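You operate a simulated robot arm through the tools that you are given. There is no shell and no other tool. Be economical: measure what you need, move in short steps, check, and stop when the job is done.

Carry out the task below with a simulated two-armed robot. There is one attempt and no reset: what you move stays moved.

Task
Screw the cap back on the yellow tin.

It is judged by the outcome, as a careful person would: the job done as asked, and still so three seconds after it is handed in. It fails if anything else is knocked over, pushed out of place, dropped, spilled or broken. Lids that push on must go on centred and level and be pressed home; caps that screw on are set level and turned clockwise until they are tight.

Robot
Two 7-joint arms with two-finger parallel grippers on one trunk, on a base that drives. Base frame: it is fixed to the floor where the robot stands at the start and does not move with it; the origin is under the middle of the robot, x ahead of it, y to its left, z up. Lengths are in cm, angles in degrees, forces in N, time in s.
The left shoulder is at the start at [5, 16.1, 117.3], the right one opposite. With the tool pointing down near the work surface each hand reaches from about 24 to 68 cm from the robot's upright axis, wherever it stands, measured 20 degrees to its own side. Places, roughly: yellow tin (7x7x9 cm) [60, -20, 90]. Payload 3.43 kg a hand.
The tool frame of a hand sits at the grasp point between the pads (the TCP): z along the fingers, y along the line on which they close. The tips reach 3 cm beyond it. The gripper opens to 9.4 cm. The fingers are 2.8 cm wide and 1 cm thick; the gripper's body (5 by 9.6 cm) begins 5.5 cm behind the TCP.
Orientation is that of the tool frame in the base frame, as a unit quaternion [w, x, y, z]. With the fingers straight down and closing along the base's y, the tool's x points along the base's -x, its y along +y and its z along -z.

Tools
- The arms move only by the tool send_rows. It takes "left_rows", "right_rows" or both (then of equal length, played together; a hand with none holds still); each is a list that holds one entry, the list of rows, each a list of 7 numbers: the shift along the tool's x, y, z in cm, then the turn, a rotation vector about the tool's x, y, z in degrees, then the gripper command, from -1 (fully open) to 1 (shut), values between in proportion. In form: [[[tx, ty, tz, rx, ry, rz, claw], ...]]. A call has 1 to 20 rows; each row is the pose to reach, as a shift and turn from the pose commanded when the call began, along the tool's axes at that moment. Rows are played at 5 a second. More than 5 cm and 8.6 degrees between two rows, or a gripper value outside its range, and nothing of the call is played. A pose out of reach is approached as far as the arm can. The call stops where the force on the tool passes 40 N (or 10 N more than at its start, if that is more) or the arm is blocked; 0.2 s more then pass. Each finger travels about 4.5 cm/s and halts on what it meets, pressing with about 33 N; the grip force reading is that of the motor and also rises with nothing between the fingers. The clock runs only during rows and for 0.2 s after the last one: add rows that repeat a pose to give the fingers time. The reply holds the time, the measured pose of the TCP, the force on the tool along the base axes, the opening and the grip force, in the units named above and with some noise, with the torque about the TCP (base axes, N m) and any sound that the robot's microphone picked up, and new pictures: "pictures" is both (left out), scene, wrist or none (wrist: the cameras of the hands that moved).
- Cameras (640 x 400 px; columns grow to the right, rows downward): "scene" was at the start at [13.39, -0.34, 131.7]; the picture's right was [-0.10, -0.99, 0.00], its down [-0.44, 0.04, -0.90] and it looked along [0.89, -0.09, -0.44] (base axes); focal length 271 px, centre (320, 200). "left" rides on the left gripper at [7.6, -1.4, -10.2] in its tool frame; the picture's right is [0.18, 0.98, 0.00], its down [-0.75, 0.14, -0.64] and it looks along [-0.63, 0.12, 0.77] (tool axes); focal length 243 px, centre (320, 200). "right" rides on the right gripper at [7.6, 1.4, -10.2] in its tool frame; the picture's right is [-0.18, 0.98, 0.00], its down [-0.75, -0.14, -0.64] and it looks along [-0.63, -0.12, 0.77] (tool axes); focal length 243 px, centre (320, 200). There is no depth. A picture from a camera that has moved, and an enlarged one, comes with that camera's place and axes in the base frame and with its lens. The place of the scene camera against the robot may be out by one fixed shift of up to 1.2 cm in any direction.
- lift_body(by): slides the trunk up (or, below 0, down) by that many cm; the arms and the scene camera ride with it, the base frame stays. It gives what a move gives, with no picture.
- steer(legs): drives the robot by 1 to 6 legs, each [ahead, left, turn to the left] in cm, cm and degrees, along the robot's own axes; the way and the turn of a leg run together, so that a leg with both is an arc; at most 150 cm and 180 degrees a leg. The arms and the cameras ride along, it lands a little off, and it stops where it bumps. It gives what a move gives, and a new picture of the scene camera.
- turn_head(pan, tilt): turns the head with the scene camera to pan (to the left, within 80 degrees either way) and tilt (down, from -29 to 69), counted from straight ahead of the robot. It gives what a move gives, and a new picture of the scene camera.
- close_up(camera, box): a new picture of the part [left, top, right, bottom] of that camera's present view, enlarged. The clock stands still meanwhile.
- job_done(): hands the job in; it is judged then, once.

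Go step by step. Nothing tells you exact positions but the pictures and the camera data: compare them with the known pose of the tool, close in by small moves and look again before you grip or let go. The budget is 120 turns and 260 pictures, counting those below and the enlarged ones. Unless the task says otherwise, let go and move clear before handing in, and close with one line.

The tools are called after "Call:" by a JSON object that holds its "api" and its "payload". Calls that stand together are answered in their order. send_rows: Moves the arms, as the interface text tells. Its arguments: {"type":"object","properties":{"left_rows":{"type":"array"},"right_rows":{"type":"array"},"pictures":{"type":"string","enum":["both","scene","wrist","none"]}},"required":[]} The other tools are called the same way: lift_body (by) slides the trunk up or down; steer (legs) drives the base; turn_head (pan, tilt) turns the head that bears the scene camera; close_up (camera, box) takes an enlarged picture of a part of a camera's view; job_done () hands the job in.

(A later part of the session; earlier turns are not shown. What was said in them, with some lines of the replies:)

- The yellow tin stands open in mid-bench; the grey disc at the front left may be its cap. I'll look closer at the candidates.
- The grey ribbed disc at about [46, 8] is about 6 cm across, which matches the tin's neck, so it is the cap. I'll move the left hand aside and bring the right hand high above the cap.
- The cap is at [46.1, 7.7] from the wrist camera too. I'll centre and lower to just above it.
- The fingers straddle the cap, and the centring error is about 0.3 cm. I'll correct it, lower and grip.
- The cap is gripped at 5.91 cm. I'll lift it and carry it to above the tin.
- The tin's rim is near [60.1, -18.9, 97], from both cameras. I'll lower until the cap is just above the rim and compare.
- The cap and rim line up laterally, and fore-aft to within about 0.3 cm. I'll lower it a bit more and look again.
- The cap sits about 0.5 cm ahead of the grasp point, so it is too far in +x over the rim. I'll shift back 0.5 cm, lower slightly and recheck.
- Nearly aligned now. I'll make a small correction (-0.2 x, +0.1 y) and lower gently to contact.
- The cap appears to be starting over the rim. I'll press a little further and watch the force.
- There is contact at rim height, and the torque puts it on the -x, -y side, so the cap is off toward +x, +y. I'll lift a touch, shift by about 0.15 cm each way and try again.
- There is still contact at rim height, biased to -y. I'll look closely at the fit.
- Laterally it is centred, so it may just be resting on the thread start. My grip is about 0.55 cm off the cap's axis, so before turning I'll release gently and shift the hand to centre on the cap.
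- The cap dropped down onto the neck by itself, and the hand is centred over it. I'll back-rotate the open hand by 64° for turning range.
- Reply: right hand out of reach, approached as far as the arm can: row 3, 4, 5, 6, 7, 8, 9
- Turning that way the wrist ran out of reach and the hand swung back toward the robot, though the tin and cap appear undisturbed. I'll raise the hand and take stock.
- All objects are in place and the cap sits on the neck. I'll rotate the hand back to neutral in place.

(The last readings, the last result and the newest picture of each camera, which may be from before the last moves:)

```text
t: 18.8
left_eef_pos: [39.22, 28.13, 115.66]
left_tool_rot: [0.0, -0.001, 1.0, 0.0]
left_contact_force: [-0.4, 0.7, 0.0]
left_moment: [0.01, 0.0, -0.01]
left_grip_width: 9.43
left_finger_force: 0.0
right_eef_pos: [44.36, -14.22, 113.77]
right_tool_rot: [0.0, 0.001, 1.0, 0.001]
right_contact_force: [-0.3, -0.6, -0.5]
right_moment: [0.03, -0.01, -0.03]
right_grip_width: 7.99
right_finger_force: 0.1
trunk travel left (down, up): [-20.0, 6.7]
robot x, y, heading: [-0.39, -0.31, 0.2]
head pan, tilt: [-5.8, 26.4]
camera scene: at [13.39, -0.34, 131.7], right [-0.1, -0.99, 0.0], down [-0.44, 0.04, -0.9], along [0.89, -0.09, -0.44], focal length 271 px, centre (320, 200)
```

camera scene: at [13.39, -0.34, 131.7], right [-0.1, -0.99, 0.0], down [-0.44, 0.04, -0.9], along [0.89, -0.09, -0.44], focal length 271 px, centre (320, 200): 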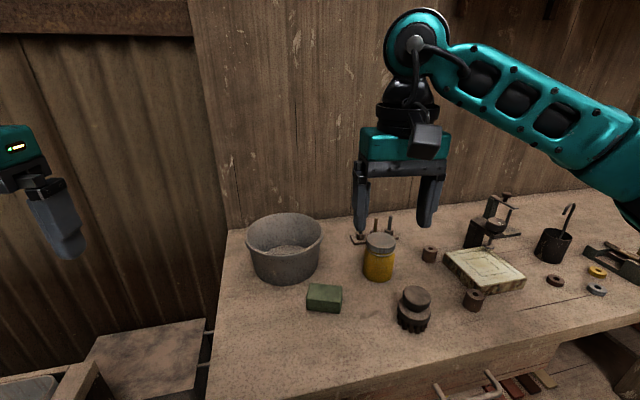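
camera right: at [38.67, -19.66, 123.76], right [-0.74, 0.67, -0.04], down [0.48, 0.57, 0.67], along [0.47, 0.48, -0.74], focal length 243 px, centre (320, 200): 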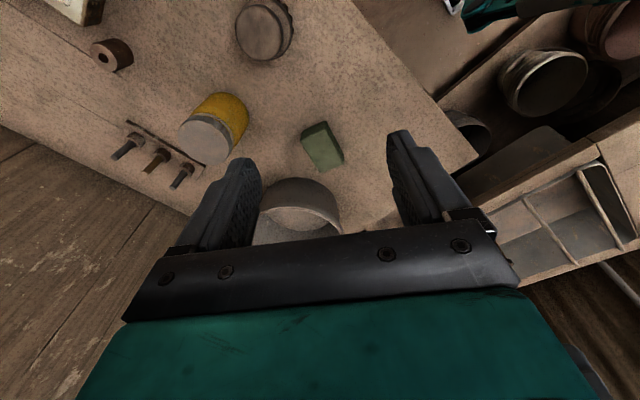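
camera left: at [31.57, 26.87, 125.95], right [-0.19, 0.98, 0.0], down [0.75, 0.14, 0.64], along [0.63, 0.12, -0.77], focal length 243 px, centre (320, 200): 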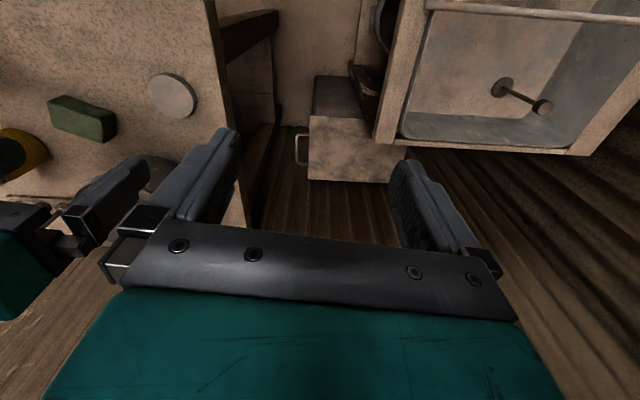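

Now I'll move over the tin at a safe height and test the clockwise (+) wrist range there.

Call:
{"api": "send_rows", "payload": {"right_rows": [[[-3.9, -1.2, 0, 0, 0, 0, -0.7], [-7.8, -2.4, 0, 0, 0, 0, -0.7], [-11.7, -3.6, 0, 0, 0, 0, -0.7], [-15.6, -4.8, 0, 0, 0, 0, -0.7], [-15.6, -4.8, 0, 0, 0, 8, -0.7], [-15.6, -4.8, 0, 0, 0, 16, -0.7], [-15.6, -4.8, 0, 0, 0, 24, -0.7], [-15.6, -4.8, 0, 0, 0, 32, -0.7], [-15.6, -4.8, 0, 0, 0, 40, -0.7], [-15.6, -4.8, 0, 0, 0, 48, -0.7], [-15.6, -4.8, 0, 0, 0, 56, -0.7], [-15.6, -4.8, 0, 0, 0, 64, -0.7], [-15.6, -4.8, 0, 0, 0, 72, -0.7], [-15.6, -4.8, 0, 0, 0, 80, -0.7], [-15.6, -4.8, 0, 0, 0, 88, -0.7]]], "pictures": "scene"}}

```text
t: 22.0
left_eef_pos: [39.31, 28.17, 115.69]
left_tool_rot: [0.0, -0.001, 1.0, 0.0]
left_contact_force: [-0.9, -0.3, 0.2]
left_moment: [0.01, -0.01, -0.03]
left_grip_width: 9.39
left_finger_force: 0.0
right_eef_pos: [59.87, -18.92, 113.76]
right_tool_rot: [0.001, 0.696, 0.718, 0.001]
right_contact_force: [-0.1, -0.3, -0.7]
right_moment: [0.0, -0.02, 0.01]
right_grip_width: 7.97
right_finger_force: 0.1
trunk travel left (down, up): [-20.0, 6.7]
robot x, y, heading: [-0.05, -0.09, 0.1]
head pan, tilt: [-5.8, 26.4]
camera scene: at [13.39, -0.34, 131.7], right [-0.1, -0.99, 0.0], down [-0.44, 0.04, -0.9], along [0.89, -0.09, -0.44], focal length 271 px, centre (320, 200)
```

scene: 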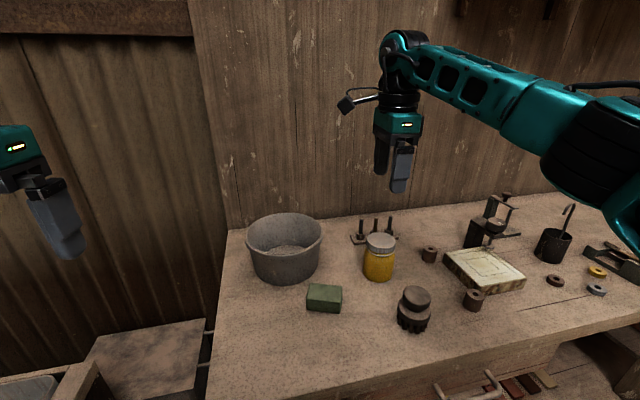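

The clockwise side is free to +88°. I'll test further.

Call:
{"api": "send_rows", "payload": {"right_rows": [[[0, 0, 0, 0, 0, 8, -0.7], [0, 0, 0, 0, 0, 16, -0.7], [0, 0, 0, 0, 0, 24, -0.7], [0, 0, 0, 0, 0, 32, -0.7], [0, 0, 0, 0, 0, 40, -0.7], [0, 0, 0, 0, 0, 48, -0.7], [0, 0, 0, 0, 0, 56, -0.7], [0, 0, 0, 0, 0, 64, -0.7], [0, 0, 0, 0, 0, 72, -0.7]]], "pictures": "scene"}}

```text
t: 24.0
left_eef_pos: [39.2, 28.15, 115.68]
left_tool_rot: [0.0, -0.001, 1.0, 0.0]
left_contact_force: [-0.3, 0.0, 0.2]
left_moment: [0.04, 0.0, -0.01]
left_grip_width: 9.41
left_finger_force: 0.0
right_eef_pos: [59.77, -18.96, 113.68]
right_tool_rot: [0.0, 0.985, 0.172, 0.001]
right_contact_force: [0.4, -0.6, -0.4]
right_moment: [-0.03, 0.01, 0.0]
right_grip_width: 7.98
right_finger_force: 0.0
trunk travel left (down, up): [-20.0, 6.7]
robot x, y, heading: [0.01, -0.07, 0.2]
head pan, tilt: [-5.8, 26.4]
camera scene: at [13.39, -0.34, 131.7], right [-0.1, -0.99, 0.0], down [-0.44, 0.04, -0.9], along [0.89, -0.09, -0.44], focal length 271 px, centre (320, 200)
```

scene: 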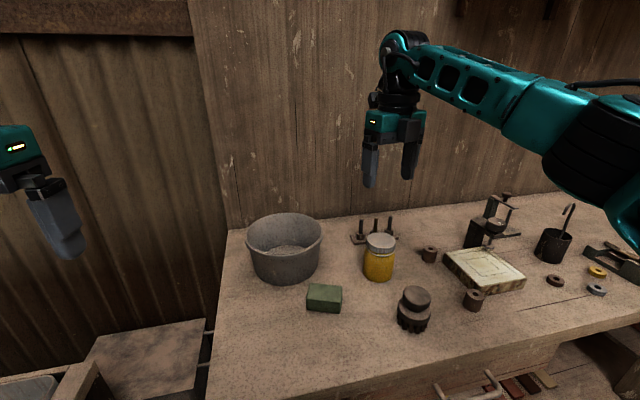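

There are 160° of clockwise range from neutral. I'll return to 0° at height.

Call:
{"api": "send_rows", "payload": {"right_rows": [[[0, 0, 0, 0, 0, -8, -0.7], [0, 0, 0, 0, 0, -16, -0.7], [0, 0, 0, 0, 0, -24, -0.7], [0, 0, 0, 0, 0, -32, -0.7], [0, 0, 0, 0, 0, -40, -0.7], [0, 0, 0, 0, 0, -48, -0.7], [0, 0, 0, 0, 0, -56, -0.7], [0, 0, 0, 0, 0, -64, -0.7], [0, 0, 0, 0, 0, -72, -0.7], [0, 0, 0, 0, 0, -80, -0.7], [0, 0, 0, 0, 0, -88, -0.7], [0, 0, 0, 0, 0, -96, -0.7], [0, 0, 0, 0, 0, -104, -0.7], [0, 0, 0, 0, 0, -112, -0.7], [0, 0, 0, 0, 0, -120, -0.7], [0, 0, 0, 0, 0, -128, -0.7], [0, 0, 0, 0, 0, -136, -0.7], [0, 0, 0, 0, 0, -144, -0.7], [0, 0, 0, 0, 0, -152, -0.7], [0, 0, 0, 0, 0, -160, -0.7]]], "pictures": "none"}}

Call:
{"api": "close_up", "payload": {"camera": "right", "box": [220, 60, 420, 260]}}

Call:
{"api": "close_up", "payload": {"camera": "scene", "box": [355, 225, 405, 275]}}

```text
t: 28.2
left_eef_pos: [39.08, 28.21, 115.62]
left_tool_rot: [-0.001, 0.0, 1.0, 0.0]
left_contact_force: [-0.6, -0.6, -0.8]
left_moment: [0.03, 0.0, 0.02]
left_grip_width: 9.4
left_finger_force: 0.0
right_eef_pos: [59.88, -18.77, 113.77]
right_tool_rot: [0.001, 0.0, 1.0, 0.0]
right_contact_force: [-0.1, -0.5, 0.5]
right_moment: [0.07, -0.01, 0.03]
right_grip_width: 7.97
right_finger_force: 0.1
trunk travel left (down, up): [-20.0, 6.7]
robot x, y, heading: [-0.0, -0.37, -0.1]
head pan, tilt: [-5.8, 26.4]
```

```text
2.00 times, centred on (320, 160) of right
camera zoom: at [52.37, -17.36, 124.13], right [0.18, 0.98, 0.0], down [0.75, -0.14, 0.64], along [0.63, -0.12, -0.77], focal length 485 px, centre (320, 280)
```

zoom: 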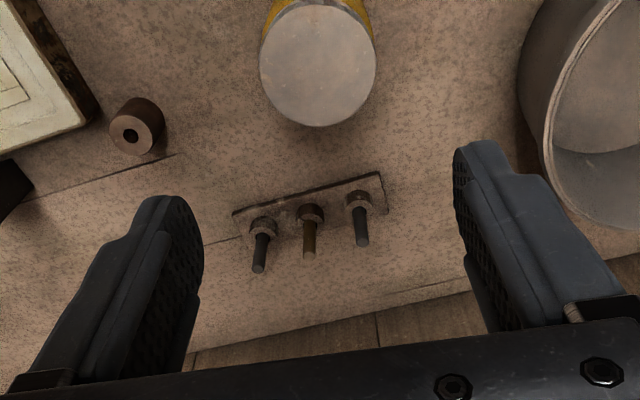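

```text
8.00 times, centred on (380, 250) of scene
camera zoom: at [13.39, -0.34, 131.7], right [-0.1, -0.99, 0.0], down [-0.44, 0.04, -0.9], along [0.89, -0.09, -0.44], focal length 2165 px, centre (-160, -200)
```

zoom: 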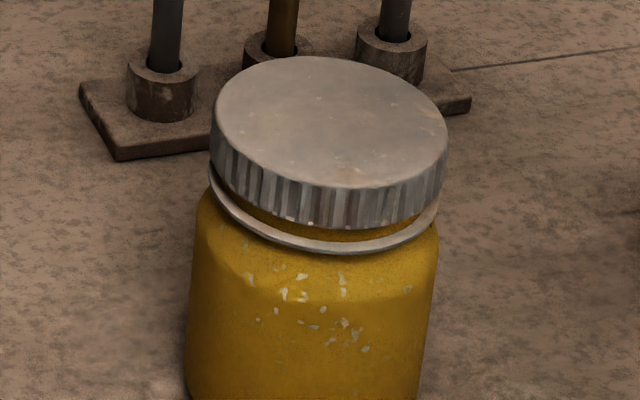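

The cap sits level on the neck, centred at about [60.1, -19.05] with its top at 97.6. I'll descend around it, open.

Call:
{"api": "send_rows", "payload": {"right_rows": [[[-0.24, -0.2, 4, 0, 0, 0, -0.7], [-0.24, -0.2, 8, 0, 0, 0, -0.7], [-0.24, -0.2, 12, 0, 0, 0, -0.7], [-0.24, -0.2, 13, 0, 0, 0, -0.7], [-0.24, -0.2, 13, 0, 0, 0, -0.7]]], "pictures": "none"}}

Call:
{"api": "close_up", "payload": {"camera": "right", "box": [220, 60, 420, 260]}}

Call:
{"api": "close_up", "payload": {"camera": "scene", "box": [355, 215, 405, 265]}}

```text
t: 29.4
left_eef_pos: [39.22, 28.14, 115.6]
left_tool_rot: [0.001, -0.001, 1.0, 0.0]
left_contact_force: [0.6, -0.3, 0.6]
left_moment: [0.01, -0.01, 0.03]
left_grip_width: 9.4
left_finger_force: 0.1
right_eef_pos: [60.04, -19.15, 100.58]
right_tool_rot: [0.001, 0.0, 1.0, 0.0]
right_contact_force: [0.5, -0.2, -0.3]
right_moment: [0.03, 0.0, -0.01]
right_grip_width: 8.0
right_finger_force: 0.0
trunk travel left (down, up): [-20.0, 6.7]
robot x, y, heading: [-0.3, -0.42, 0.1]
head pan, tilt: [-5.8, 26.4]
```

```text
2.00 times, centred on (320, 160) of right
camera zoom: at [52.64, -17.6, 110.98], right [0.18, 0.98, 0.0], down [0.75, -0.14, 0.64], along [0.63, -0.12, -0.77], focal length 485 px, centre (320, 280)
```

zoom: 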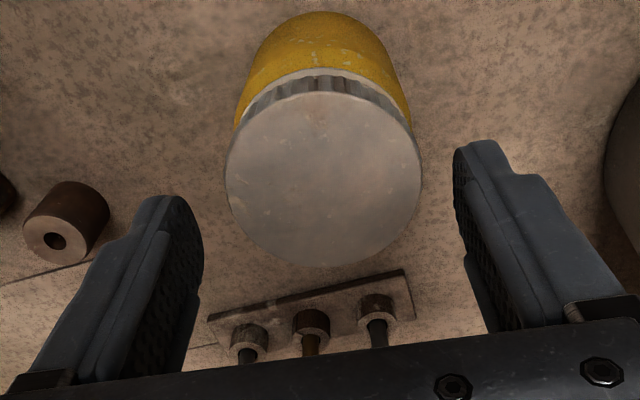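

```text
8.00 times, centred on (380, 240) of scene
camera zoom: at [13.39, -0.34, 131.7], right [-0.1, -0.99, 0.0], down [-0.44, 0.04, -0.9], along [0.89, -0.09, -0.44], focal length 2165 px, centre (-160, -120)
```

zoom: 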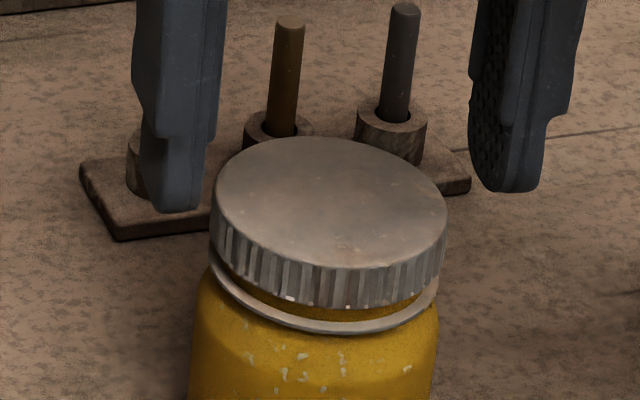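

The hand is centred to within about 0.15 cm. I'll lower to grip height and close on the cap.

Call:
{"api": "send_rows", "payload": {"right_rows": [[[0, 0.15, 0.5, 0, 0, 0, -0.7], [0, 0.15, 1.0, 0, 0, 0, -0.7], [0, 0.15, 1.0, 0, 0, 0, -0.3], [0, 0.15, 1.0, 0, 0, 0, 0.2], [0, 0.15, 1.0, 0, 0, 0, 1], [0, 0.15, 1.0, 0, 0, 0, 1]]], "pictures": "none"}}

Call:
{"api": "close_up", "payload": {"camera": "scene", "box": [355, 215, 405, 265]}}

```text
t: 30.8
left_eef_pos: [39.07, 28.2, 115.73]
left_tool_rot: [0.0, -0.001, 1.0, 0.001]
left_contact_force: [-0.1, 0.4, -0.6]
left_moment: [-0.01, -0.05, 0.01]
left_grip_width: 9.38
left_finger_force: 0.0
right_eef_pos: [60.14, -19.01, 99.63]
right_tool_rot: [0.001, -0.001, 1.0, 0.001]
right_contact_force: [0.0, 0.1, -0.5]
right_moment: [0.02, 0.0, 0.01]
right_grip_width: 5.9
right_finger_force: 33.0
trunk travel left (down, up): [-20.0, 6.7]
robot x, y, heading: [-0.22, 0.33, 0.0]
head pan, tilt: [-5.8, 26.4]
```

```text
8.00 times, centred on (380, 240) of scene
camera zoom: at [13.39, -0.34, 131.7], right [-0.1, -0.99, 0.0], down [-0.44, 0.04, -0.9], along [0.89, -0.09, -0.44], focal length 2165 px, centre (-160, -120)
```

zoom: 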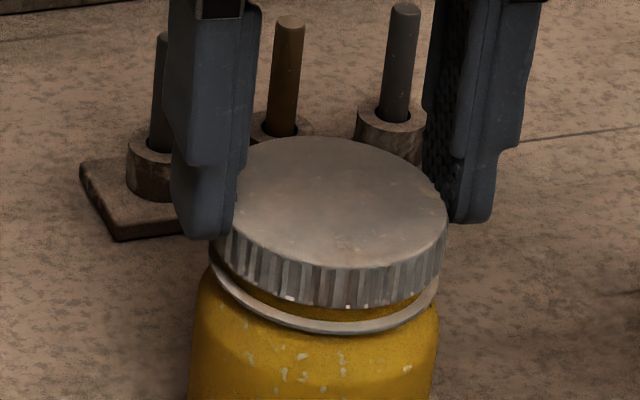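

Gripped cleanly at 5.90 cm. Now I'll turn clockwise with light downward pressure, 40° first, and check the torque and whether the tin turns along.

Call:
{"api": "send_rows", "payload": {"right_rows": [[[0, 0, 0.1, 0, 0, 0, 1], [0, 0, 0.12, 0, 0, 8, 1], [0, 0, 0.14, 0, 0, 16, 1], [0, 0, 0.16, 0, 0, 24, 1], [0, 0, 0.18, 0, 0, 32, 1], [0, 0, 0.2, 0, 0, 40, 1]]], "pictures": "none"}}

Call:
{"api": "close_up", "payload": {"camera": "scene", "box": [355, 215, 405, 265]}}

```text
t: 32.2
left_eef_pos: [39.21, 28.14, 115.59]
left_tool_rot: [0.001, -0.001, 1.0, -0.001]
left_contact_force: [0.1, 0.2, 0.5]
left_moment: [-0.01, 0.02, 0.01]
left_grip_width: 9.4
left_finger_force: 0.1
right_eef_pos: [60.01, -18.92, 99.62]
right_tool_rot: [0.001, 0.343, 0.939, 0.001]
right_contact_force: [0.4, 0.7, 3.6]
right_moment: [-0.03, 0.0, 0.0]
right_grip_width: 5.9
right_finger_force: 32.8
trunk travel left (down, up): [-20.0, 6.7]
robot x, y, heading: [-0.12, 0.4, -0.1]
head pan, tilt: [-5.8, 26.4]
```

```text
8.00 times, centred on (380, 240) of scene
camera zoom: at [13.34, -0.32, 131.71], right [-0.1, -0.99, 0.0], down [-0.44, 0.04, -0.9], along [0.89, -0.09, -0.44], focal length 2165 px, centre (-160, -120)
```

zoom: 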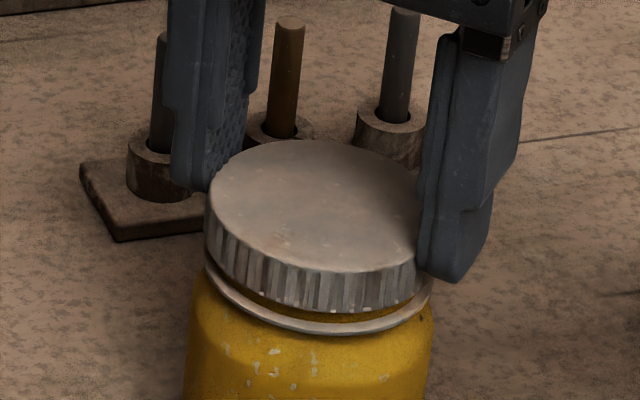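

It turned, with some tin rotation possible. I'll continue with more downward pressure to hold the tin by friction, and compare the specks.

Call:
{"api": "send_rows", "payload": {"right_rows": [[[0, 0, 0.1, 0, 0, 0, 1], [0, 0, 0.2, 0, 0, 8, 1], [0, 0, 0.25, 0, 0, 16, 1], [0, 0, 0.25, 0, 0, 24, 1], [0, 0, 0.3, 0, 0, 32, 1], [0, 0, 0.3, 0, 0, 40, 1]]], "pictures": "none"}}

Call:
{"api": "close_up", "payload": {"camera": "scene", "box": [350, 220, 410, 285]}}

```text
t: 33.6
left_eef_pos: [38.97, 28.15, 115.67]
left_tool_rot: [0.0, 0.0, 1.0, -0.001]
left_contact_force: [-0.1, -0.1, -0.2]
left_moment: [0.04, 0.0, -0.01]
left_grip_width: 9.41
left_finger_force: 0.0
right_eef_pos: [59.98, -18.86, 99.4]
right_tool_rot: [0.002, 0.644, 0.765, 0.002]
right_contact_force: [-1.7, -3.6, 22.4]
right_moment: [-0.21, 0.2, 0.03]
right_grip_width: 5.91
right_finger_force: 32.7
trunk travel left (down, up): [-20.0, 6.7]
robot x, y, heading: [-0.34, 0.29, -0.0]
head pan, tilt: [-5.8, 26.4]
```

```text
6.15 times, centred on (380, 252) of scene
camera zoom: at [13.15, -0.31, 131.74], right [-0.1, -0.99, 0.0], down [-0.44, 0.04, -0.9], along [0.89, -0.09, -0.44], focal length 1665 px, centre (-49, -123)
```

zoom: 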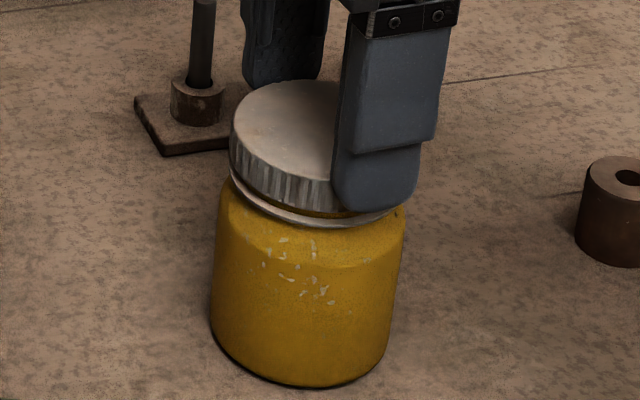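

The tin's specks haven't moved, so it is holding still while the cap turns. I'll continue to the wrist limit.

Call:
{"api": "send_rows", "payload": {"right_rows": [[[0, 0, 0, 0, 0, 8, 1], [0, 0, 0, 0, 0, 16, 1], [0, 0, 0, 0, 0, 24, 1], [0, 0, 0, 0, 0, 32, 1], [0, 0, 0, 0, 0, 40, 1], [0, 0, 0, 0, 0, 48, 1], [0, 0, 0, 0, 0, 56, 1], [0, 0, 0, 0, 0, 64, 1], [0, 0, 0, 0, 0, 72, 1], [0, 0, 0, 0, 0, 78, 1]]], "pictures": "none"}}

Call:
{"api": "close_up", "payload": {"camera": "scene", "box": [350, 220, 410, 285]}}

```text
t: 35.8
left_eef_pos: [38.95, 28.19, 115.63]
left_tool_rot: [0.001, -0.001, 1.0, -0.001]
left_contact_force: [-0.1, 0.0, -0.1]
left_moment: [0.04, 0.0, 0.0]
left_grip_width: 9.41
left_finger_force: 0.1
right_eef_pos: [59.88, -18.75, 99.35]
right_tool_rot: [-0.001, 0.982, 0.189, 0.002]
right_contact_force: [-6.8, -0.4, 17.0]
right_moment: [-0.13, 0.31, 0.03]
right_grip_width: 5.91
right_finger_force: 32.9
trunk travel left (down, up): [-20.0, 6.7]
robot x, y, heading: [-0.31, -0.19, 0.1]
head pan, tilt: [-5.8, 26.4]
```

```text
6.15 times, centred on (380, 252) of scene
camera zoom: at [13.14, -0.29, 131.73], right [-0.1, -0.99, 0.0], down [-0.44, 0.04, -0.9], along [0.89, -0.09, -0.44], focal length 1665 px, centre (-49, -123)
```

zoom: 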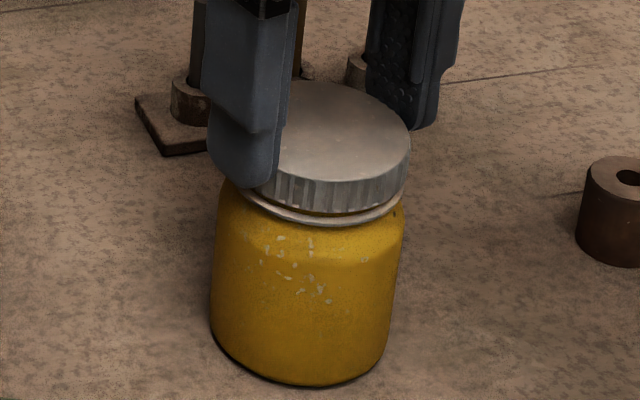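

The tin is steady. Next I'll unload, open and wind the hand back for another turn.

Call:
{"api": "send_rows", "payload": {"right_rows": [[[0, 0, -0.3, 0, 0, 0, 1], [0, 0, -0.3, 0, 0, 0, 0], [0, 0, -0.3, 0, 0, 0, -0.7], [0, 0, -0.8, 0, 0, 0, -0.7], [0, 0, -1.5, 0, 0, 0, -0.7]]], "pictures": "none"}}

Call:
{"api": "close_up", "payload": {"camera": "scene", "box": [355, 215, 405, 265]}}

Call:
{"api": "close_up", "payload": {"camera": "right", "box": [220, 60, 420, 260]}}

```text
t: 37.0
left_eef_pos: [39.13, 28.21, 115.66]
left_tool_rot: [0.0, -0.001, 1.0, 0.0]
left_contact_force: [-0.8, 0.5, 0.1]
left_moment: [0.02, -0.01, 0.01]
left_grip_width: 9.41
left_finger_force: 0.0
right_eef_pos: [60.23, -18.84, 100.62]
right_tool_rot: [0.0, 0.982, 0.191, 0.001]
right_contact_force: [0.7, -0.6, 0.4]
right_moment: [-0.01, 0.0, 0.03]
right_grip_width: 7.98
right_finger_force: 0.1
trunk travel left (down, up): [-20.0, 6.7]
robot x, y, heading: [0.06, -0.06, -0.1]
head pan, tilt: [-5.8, 26.4]
```

```text
8.00 times, centred on (380, 240) of scene
camera zoom: at [13.38, -0.33, 131.7], right [-0.1, -0.99, 0.0], down [-0.44, 0.04, -0.9], along [0.89, -0.09, -0.44], focal length 2165 px, centre (-160, -120)
```

zoom: 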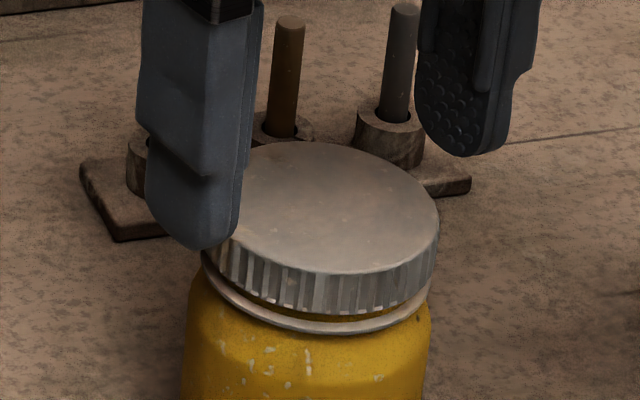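

```text
2.00 times, centred on (320, 160) of right
camera zoom: at [67.89, -17.28, 111.06], right [0.2, -0.98, 0.0], down [-0.75, -0.15, 0.64], along [-0.63, -0.13, -0.77], focal length 485 px, centre (320, 280)
```

zoom: 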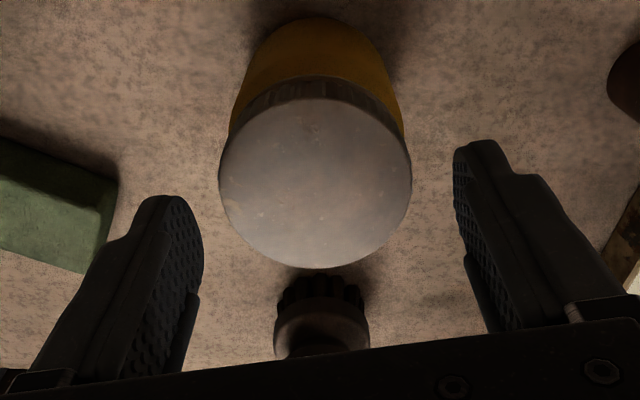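

The cap has moved down about 0.15 cm, so the thread is engaging. I'll wind the open hand back 158°.

Call:
{"api": "send_rows", "payload": {"right_rows": [[[0, -0.2, 0, 0, 0, -8, -0.7], [0, -0.2, 0, 0, 0, -16, -0.7], [0, -0.2, 0, 0, 0, -24, -0.7], [0, -0.2, 0, 0, 0, -32, -0.7], [0, -0.2, 0, 0, 0, -40, -0.7], [0, -0.2, 0, 0, 0, -48, -0.7], [0, -0.2, 0, 0, 0, -56, -0.7], [0, -0.2, 0, 0, 0, -64, -0.7], [0, -0.2, 0, 0, 0, -72, -0.7], [0, -0.2, 0, 0, 0, -80, -0.7], [0, -0.2, 0, 0, 0, -88, -0.7], [0, -0.2, 0, 0, 0, -96, -0.7], [0, -0.2, 0, 0, 0, -104, -0.7], [0, -0.2, 0, 0, 0, -112, -0.7], [0, -0.2, 0, 0, 0, -120, -0.7], [0, -0.2, 0, 0, 0, -128, -0.7], [0, -0.2, 0, 0, 0, -136, -0.7], [0, -0.2, 0, 0, 0, -144, -0.7], [0, -0.2, 0, 0, 0, -152, -0.7], [0, -0.2, 0, 0, 0, -157, -0.7]]], "pictures": "none"}}

Call:
{"api": "close_up", "payload": {"camera": "right", "box": [220, 60, 420, 260]}}

```text
t: 41.2
left_eef_pos: [39.13, 28.08, 115.68]
left_tool_rot: [0.0, -0.001, 1.0, 0.0]
left_contact_force: [0.0, 0.1, -0.1]
left_moment: [-0.01, -0.04, -0.01]
left_grip_width: 9.41
left_finger_force: 0.0
right_eef_pos: [59.92, -18.58, 100.74]
right_tool_rot: [0.0, 0.008, 1.0, 0.001]
right_contact_force: [0.1, -0.2, 0.3]
right_moment: [-0.02, -0.01, 0.01]
right_grip_width: 7.98
right_finger_force: 0.0
trunk travel left (down, up): [-20.0, 6.7]
robot x, y, heading: [0.41, -0.1, -0.1]
head pan, tilt: [-5.8, 26.4]
```

```text
2.00 times, centred on (320, 160) of right
camera zoom: at [52.52, -17.04, 111.12], right [0.2, 0.98, 0.0], down [0.75, -0.15, 0.64], along [0.63, -0.13, -0.77], focal length 485 px, centre (320, 280)
```

zoom: 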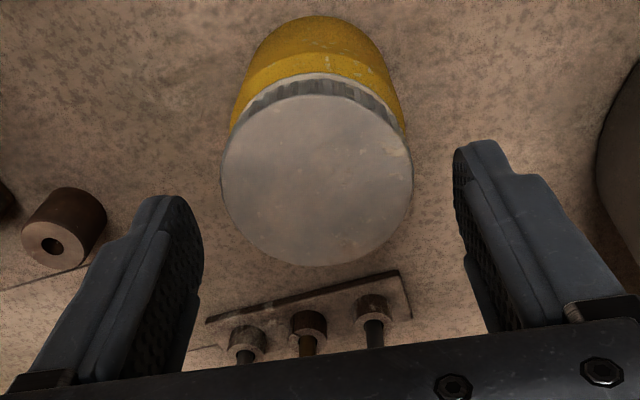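

Centred again. I'll regrip slightly lower and turn another 112° clockwise with light pressure.

Call:
{"api": "send_rows", "payload": {"right_rows": [[[0, -0.1, 0.7, 0, 0, 0, -0.7], [0, -0.1, 1.4, 0, 0, 0, -0.3], [0, -0.1, 1.4, 0, 0, 0, 0.2], [0, -0.1, 1.4, 0, 0, 0, 1], [0, -0.1, 1.4, 0, 0, 0, 1], [0, -0.1, 1.6, 0, 0, 0, 1], [0, -0.1, 1.62, 0, 0, 8, 1], [0, -0.1, 1.63, 0, 0, 16, 1], [0, -0.1, 1.64, 0, 0, 24, 1], [0, -0.1, 1.65, 0, 0, 32, 1], [0, -0.1, 1.66, 0, 0, 40, 1], [0, -0.1, 1.67, 0, 0, 48, 1], [0, -0.1, 1.68, 0, 0, 56, 1], [0, -0.1, 1.69, 0, 0, 64, 1], [0, -0.1, 1.7, 0, 0, 72, 1], [0, -0.1, 1.71, 0, 0, 80, 1], [0, -0.1, 1.72, 0, 0, 88, 1], [0, -0.1, 1.73, 0, 0, 96, 1], [0, -0.1, 1.74, 0, 0, 104, 1], [0, -0.1, 1.75, 0, 0, 112, 1]]], "pictures": "none"}}

Call:
{"api": "close_up", "payload": {"camera": "scene", "box": [350, 220, 410, 285]}}

```text
t: 45.4
left_eef_pos: [39.07, 28.08, 115.69]
left_tool_rot: [0.001, -0.001, 1.0, -0.001]
left_contact_force: [-0.5, 0.4, 0.1]
left_moment: [0.01, -0.05, 0.0]
left_grip_width: 9.42
left_finger_force: 0.1
right_eef_pos: [59.96, -18.8, 99.17]
right_tool_rot: [0.001, 0.835, 0.55, 0.002]
right_contact_force: [3.9, -0.3, 15.9]
right_moment: [0.01, -0.11, 0.06]
right_grip_width: 5.91
right_finger_force: 33.3
trunk travel left (down, up): [-20.0, 6.7]
robot x, y, heading: [-0.51, 0.06, -0.0]
head pan, tilt: [-5.8, 26.4]
```

```text
6.15 times, centred on (380, 252) of scene
camera zoom: at [13.26, -0.3, 131.72], right [-0.1, -0.99, 0.0], down [-0.44, 0.04, -0.9], along [0.89, -0.09, -0.44], focal length 1665 px, centre (-49, -123)
```

zoom: 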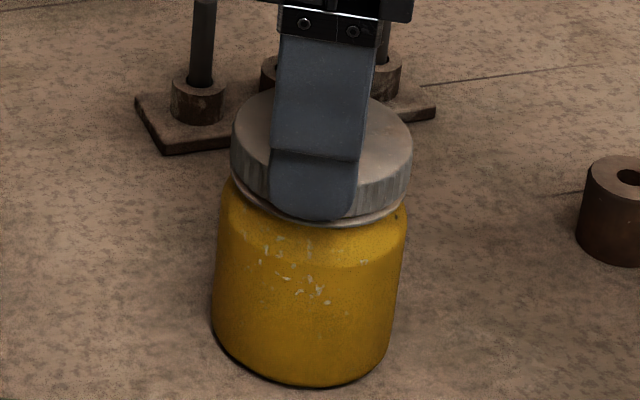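

It's advancing and the torque is rising slightly. I'll continue to the wrist limit.

Call:
{"api": "send_rows", "payload": {"right_rows": [[[0, 0, 0, 0, 0, 8, 1], [0, 0, 0, 0, 0, 16, 1], [0, 0, 0, 0, 0, 24, 1], [0, 0, 0, 0, 0, 32, 1], [0, 0, 0, 0, 0, 40, 1], [0, 0, 0, 0, 0, 46, 1]]], "pictures": "none"}}

Call:
{"api": "close_up", "payload": {"camera": "scene", "box": [350, 220, 410, 285]}}

```text
t: 46.8
left_eef_pos: [39.0, 28.08, 115.65]
left_tool_rot: [0.002, -0.002, 1.0, 0.0]
left_contact_force: [-0.7, -0.1, -0.3]
left_moment: [-0.01, -0.04, 0.03]
left_grip_width: 9.43
left_finger_force: 0.0
right_eef_pos: [59.8, -18.96, 99.12]
right_tool_rot: [0.0, 0.984, 0.18, 0.001]
right_contact_force: [0.1, -1.4, 16.5]
right_moment: [-0.12, 0.07, 0.2]
right_grip_width: 5.89
right_finger_force: 33.1
trunk travel left (down, up): [-20.0, 6.7]
robot x, y, heading: [0.01, 0.22, -0.1]
head pan, tilt: [-5.8, 26.4]
```

```text
6.15 times, centred on (380, 252) of scene
camera zoom: at [13.22, -0.3, 131.72], right [-0.1, -0.99, 0.0], down [-0.44, 0.04, -0.9], along [0.89, -0.09, -0.44], focal length 1665 px, centre (-49, -123)
```

zoom: 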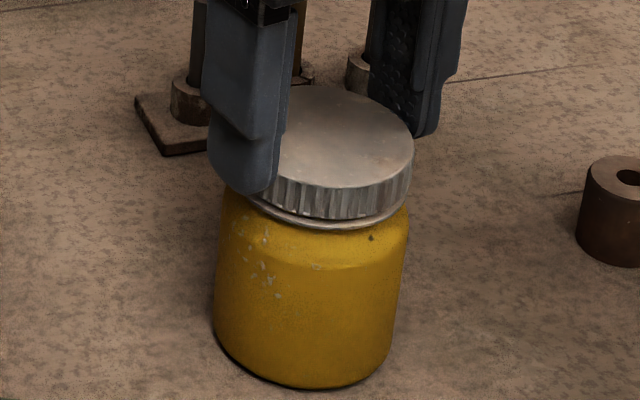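

Torque jumped to 0.2 N·m and the tin began to slip round, so the cap is nearly tight. I'll release, inspect and wind back for a final tightening with more down-pressure.

Call:
{"api": "send_rows", "payload": {"right_rows": [[[0, 0, -0.3, 0, 0, 0, 1], [0, 0, -0.3, 0, 0, 0, 0], [0, 0, -0.3, 0, 0, 0, -0.7], [0, 0, -0.8, 0, 0, 0, -0.7], [0, 0, -1.5, 0, 0, 0, -0.7]]], "pictures": "none"}}

Call:
{"api": "close_up", "payload": {"camera": "scene", "box": [355, 215, 405, 265]}}

Call:
{"api": "close_up", "payload": {"camera": "right", "box": [220, 60, 420, 260]}}

```text
t: 48.0
left_eef_pos: [39.14, 28.12, 115.62]
left_tool_rot: [0.0, 0.0, 1.0, 0.0]
left_contact_force: [0.3, -0.1, -0.8]
left_moment: [0.0, -0.02, 0.0]
left_grip_width: 9.42
left_finger_force: 0.0
right_eef_pos: [59.98, -18.77, 100.42]
right_tool_rot: [0.001, 0.983, 0.182, 0.0]
right_contact_force: [0.2, 0.5, -0.1]
right_moment: [0.0, -0.01, -0.02]
right_grip_width: 7.99
right_finger_force: 0.1
trunk travel left (down, up): [-20.0, 6.7]
robot x, y, heading: [-0.26, -0.21, 0.0]
head pan, tilt: [-5.8, 26.4]
```

```text
8.00 times, centred on (380, 240) of scene
camera zoom: at [13.38, -0.34, 131.7], right [-0.1, -0.99, 0.0], down [-0.44, 0.04, -0.9], along [0.89, -0.09, -0.44], focal length 2165 px, centre (-160, -120)
```

zoom: 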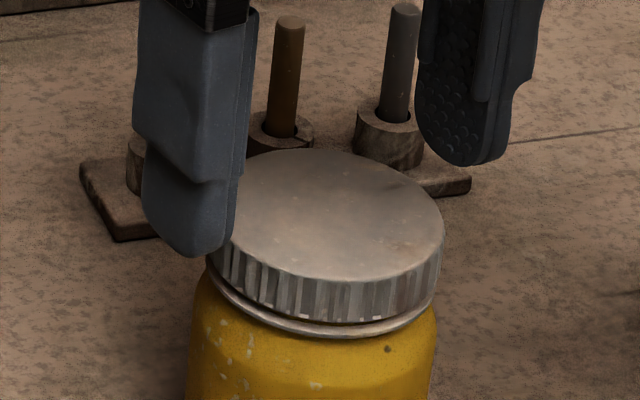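

```text
2.00 times, centred on (320, 160) of right
camera zoom: at [67.79, -17.34, 110.87], right [0.18, -0.98, 0.0], down [-0.75, -0.14, 0.64], along [-0.63, -0.11, -0.77], focal length 485 px, centre (320, 280)
```

zoom: 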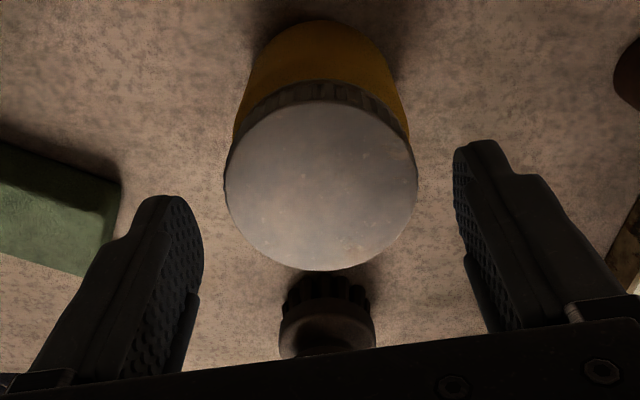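

The cap is level and down almost to the collar ring. I'll wind back 96° and tighten with firmer pressure.

Call:
{"api": "send_rows", "payload": {"right_rows": [[[0, 0, 0, 0, 0, -8, -0.7], [0, 0, 0, 0, 0, -16, -0.7], [0, 0, 0, 0, 0, -24, -0.7], [0, 0, 0, 0, 0, -32, -0.7], [0, 0, 0, 0, 0, -40, -0.7], [0, 0, 0, 0, 0, -48, -0.7], [0, 0, 0, 0, 0, -56, -0.7], [0, 0, 0, 0, 0, -64, -0.7], [0, 0, 0, 0, 0, -72, -0.7], [0, 0, 0, 0, 0, -80, -0.7], [0, 0, 0, 0, 0, -88, -0.7], [0, 0, 0, 0, 0, -96, -0.7], [0, 0, 0.7, 0, 0, -96, -0.7], [0, 0, 1.3, 0, 0, -96, -0.3], [0, 0, 1.3, 0, 0, -96, 0.2], [0, 0, 1.3, 0, 0, -96, 1], [0, 0, 1.3, 0, 0, -96, 1]]], "pictures": "none"}}

Call:
{"api": "close_up", "payload": {"camera": "scene", "box": [350, 220, 410, 285]}}

```text
t: 51.6
left_eef_pos: [39.09, 28.14, 115.66]
left_tool_rot: [0.0, -0.001, 1.0, 0.0]
left_contact_force: [-0.4, 0.0, -1.4]
left_moment: [0.0, 0.01, -0.01]
left_grip_width: 9.4
left_finger_force: 0.1
right_eef_pos: [59.96, -18.85, 99.22]
right_tool_rot: [0.0, 0.522, 0.853, 0.001]
right_contact_force: [0.4, -0.3, 2.9]
right_moment: [0.0, -0.01, 0.01]
right_grip_width: 5.91
right_finger_force: 32.7
trunk travel left (down, up): [-20.0, 6.7]
robot x, y, heading: [-0.16, 0.41, 0.2]
head pan, tilt: [-5.8, 26.4]
```

```text
6.15 times, centred on (380, 252) of scene
camera zoom: at [13.34, -0.33, 131.71], right [-0.1, -0.99, 0.0], down [-0.44, 0.04, -0.9], along [0.89, -0.09, -0.44], focal length 1665 px, centre (-49, -123)
```

zoom: 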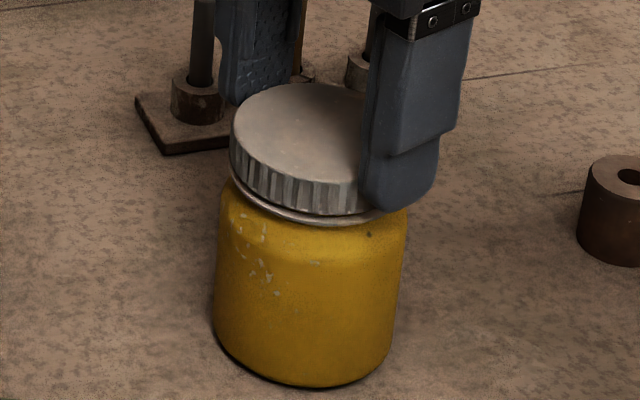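

Regripped. I'll press with about 25–30 N and turn to tighten.

Call:
{"api": "send_rows", "payload": {"right_rows": [[[0, 0, 0.25, 0, 0, 0, 1], [0, 0, 0.45, 0, 0, 0, 1], [0, 0, 0.45, 0, 0, 8, 1], [0, 0, 0.45, 0, 0, 16, 1], [0, 0, 0.45, 0, 0, 24, 1], [0, 0, 0.45, 0, 0, 32, 1]]], "pictures": "none"}}

Call:
{"api": "close_up", "payload": {"camera": "scene", "box": [350, 220, 410, 285]}}

```text
t: 53.0
left_eef_pos: [38.99, 28.18, 115.68]
left_tool_rot: [0.001, 0.0, 1.0, -0.001]
left_contact_force: [0.0, 0.5, -0.4]
left_moment: [-0.01, -0.04, 0.0]
left_grip_width: 9.37
left_finger_force: 0.2
right_eef_pos: [60.0, -18.88, 99.17]
right_tool_rot: [0.004, 0.739, 0.674, 0.003]
right_contact_force: [4.1, 0.3, 26.3]
right_moment: [-0.03, -0.4, 0.23]
right_grip_width: 5.92
right_finger_force: 32.6
trunk travel left (down, up): [-20.0, 6.7]
robot x, y, heading: [-0.32, 0.17, -0.1]
head pan, tilt: [-5.8, 26.4]
```

```text
6.15 times, centred on (380, 252) of scene
camera zoom: at [13.18, -0.25, 131.74], right [-0.1, -0.99, 0.0], down [-0.44, 0.04, -0.9], along [0.89, -0.09, -0.44], focal length 1665 px, centre (-49, -123)
```

zoom: 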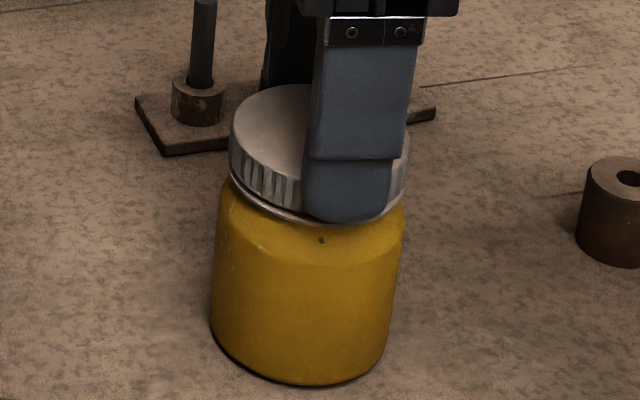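

Now the tin turns exactly with the cap (the dot moved 33° for a 32° turn) at 0.23 N·m, so the cap is at its stop. I'll give it one more firm push-and-turn to make sure.

Call:
{"api": "send_rows", "payload": {"right_rows": [[[0, 0, 0.12, 0, 0, 0, 1], [0, 0, 0.14, 0, 0, 8.5, 1], [0, 0, 0.14, 0, 0, 17, 1], [0, 0, 0.14, 0, 0, 25.5, 1]]], "pictures": "none"}}

Call:
{"api": "close_up", "payload": {"camera": "scene", "box": [350, 220, 410, 285]}}

```text
t: 54.0
left_eef_pos: [38.95, 28.21, 115.65]
left_tool_rot: [0.002, 0.0, 1.0, 0.0]
left_contact_force: [-0.2, 0.6, -0.4]
left_moment: [0.01, 0.03, -0.03]
left_grip_width: 9.39
left_finger_force: 0.0
right_eef_pos: [59.92, -18.78, 99.04]
right_tool_rot: [0.002, 0.869, 0.495, 0.005]
right_contact_force: [0.6, -2.8, 29.3]
right_moment: [-0.42, -0.02, 0.29]
right_grip_width: 5.9
right_finger_force: 33.1
trunk travel left (down, up): [-20.0, 6.7]
robot x, y, heading: [0.05, -0.32, 0.1]
head pan, tilt: [-5.8, 26.4]
```

```text
6.15 times, centred on (380, 252) of scene
camera zoom: at [13.11, -0.29, 131.74], right [-0.1, -0.99, 0.0], down [-0.44, 0.04, -0.9], along [0.89, -0.09, -0.44], focal length 1665 px, centre (-49, -123)
```

zoom: 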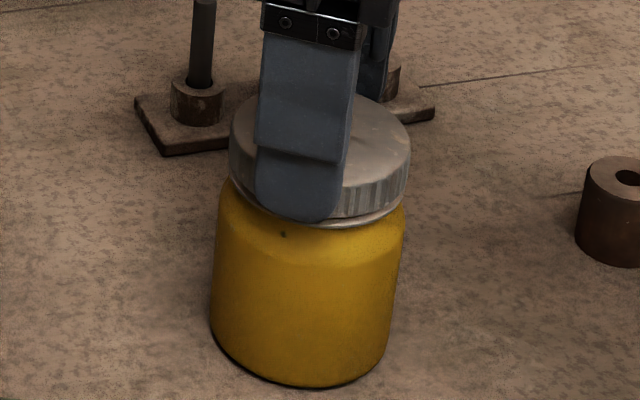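

The cap and tin turn as one at 0.29 N·m, so the cap is tight. I'll unload, open and lift clear.

Call:
{"api": "send_rows", "payload": {"right_rows": [[[0, 0, -0.3, 0, 0, 0, 1], [0, 0, -0.5, 0, 0, 0, 1], [0, 0, -0.5, 0, 0, 0, 0], [0, 0, -0.5, 0, 0, 0, -0.7], [0, 0, -0.5, 0, 0, 0, -0.8], [0, 0, -3, 0, 0, 0, -0.8], [0, 0, -7, 0, 0, 0, -0.8], [0, 0, -11, 0, 0, 0, -0.8], [0, 0, -15, 0, 0, 0, -0.8]]]}}

Call:
{"api": "close_up", "payload": {"camera": "scene", "box": [350, 220, 410, 285]}}

```text
t: 56.0
left_eef_pos: [39.12, 28.19, 115.7]
left_tool_rot: [-0.001, 0.0, 1.0, -0.001]
left_contact_force: [-0.4, -1.0, 0.1]
left_moment: [-0.04, 0.0, 0.01]
left_grip_width: 9.39
left_finger_force: 0.1
right_eef_pos: [59.92, -18.83, 113.8]
right_tool_rot: [0.001, 0.868, 0.496, 0.001]
right_contact_force: [0.7, 0.5, -0.4]
right_moment: [0.03, 0.0, 0.04]
right_grip_width: 8.45
right_finger_force: 0.1
trunk travel left (down, up): [-20.0, 6.7]
robot x, y, heading: [-0.37, -0.1, 0.2]
head pan, tilt: [-5.8, 26.4]
camera scene: at [13.35, -0.3, 131.7], right [-0.1, -0.99, 0.0], down [-0.44, 0.04, -0.9], along [0.89, -0.09, -0.44], focal length 271 px, centre (320, 200)
camera right: at [65.07, -12.92, 124.17], right [0.75, -0.66, 0.0], down [-0.5, -0.58, 0.64], along [-0.42, -0.48, -0.77], focal length 243 px, centre (320, 200)
```

scene: 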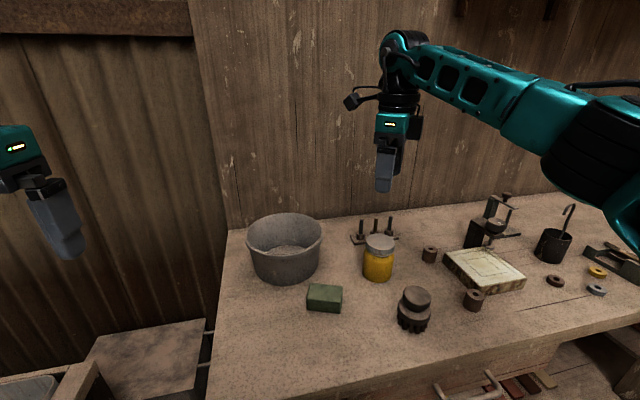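
right: 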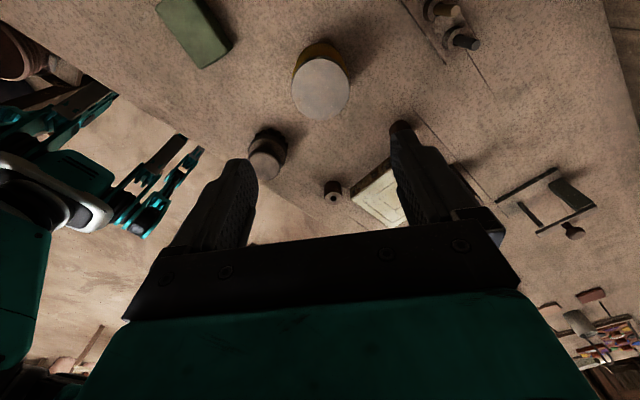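

```text
6.15 times, centred on (380, 252) of scene
camera zoom: at [13.35, -0.3, 131.7], right [-0.1, -0.99, 0.0], down [-0.44, 0.04, -0.9], along [0.89, -0.09, -0.44], focal length 1665 px, centre (-49, -123)
```

zoom: 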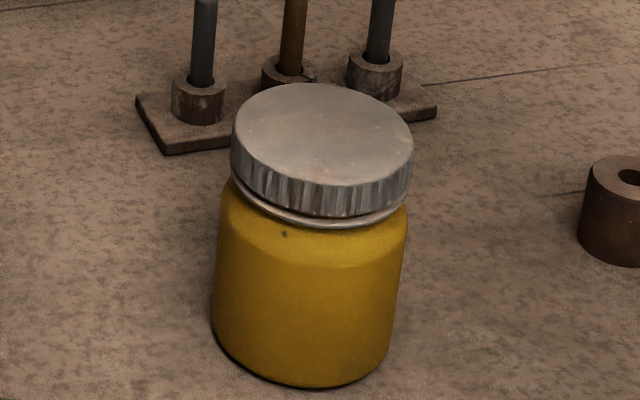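

The cap is on level and tight, the tin is standing where it was, nothing else has moved, and the hands are clear. I'm handing in now.

Call:
{"api": "job_done", "payload": {}}

```text
The job is handed in.
```

The cap is screwed back on the yellow tin, level and turned clockwise until cap and tin turned as one at about 0.3 N·m; the tin itself was not held, so it turned a little where it stands, and nothing else moved.
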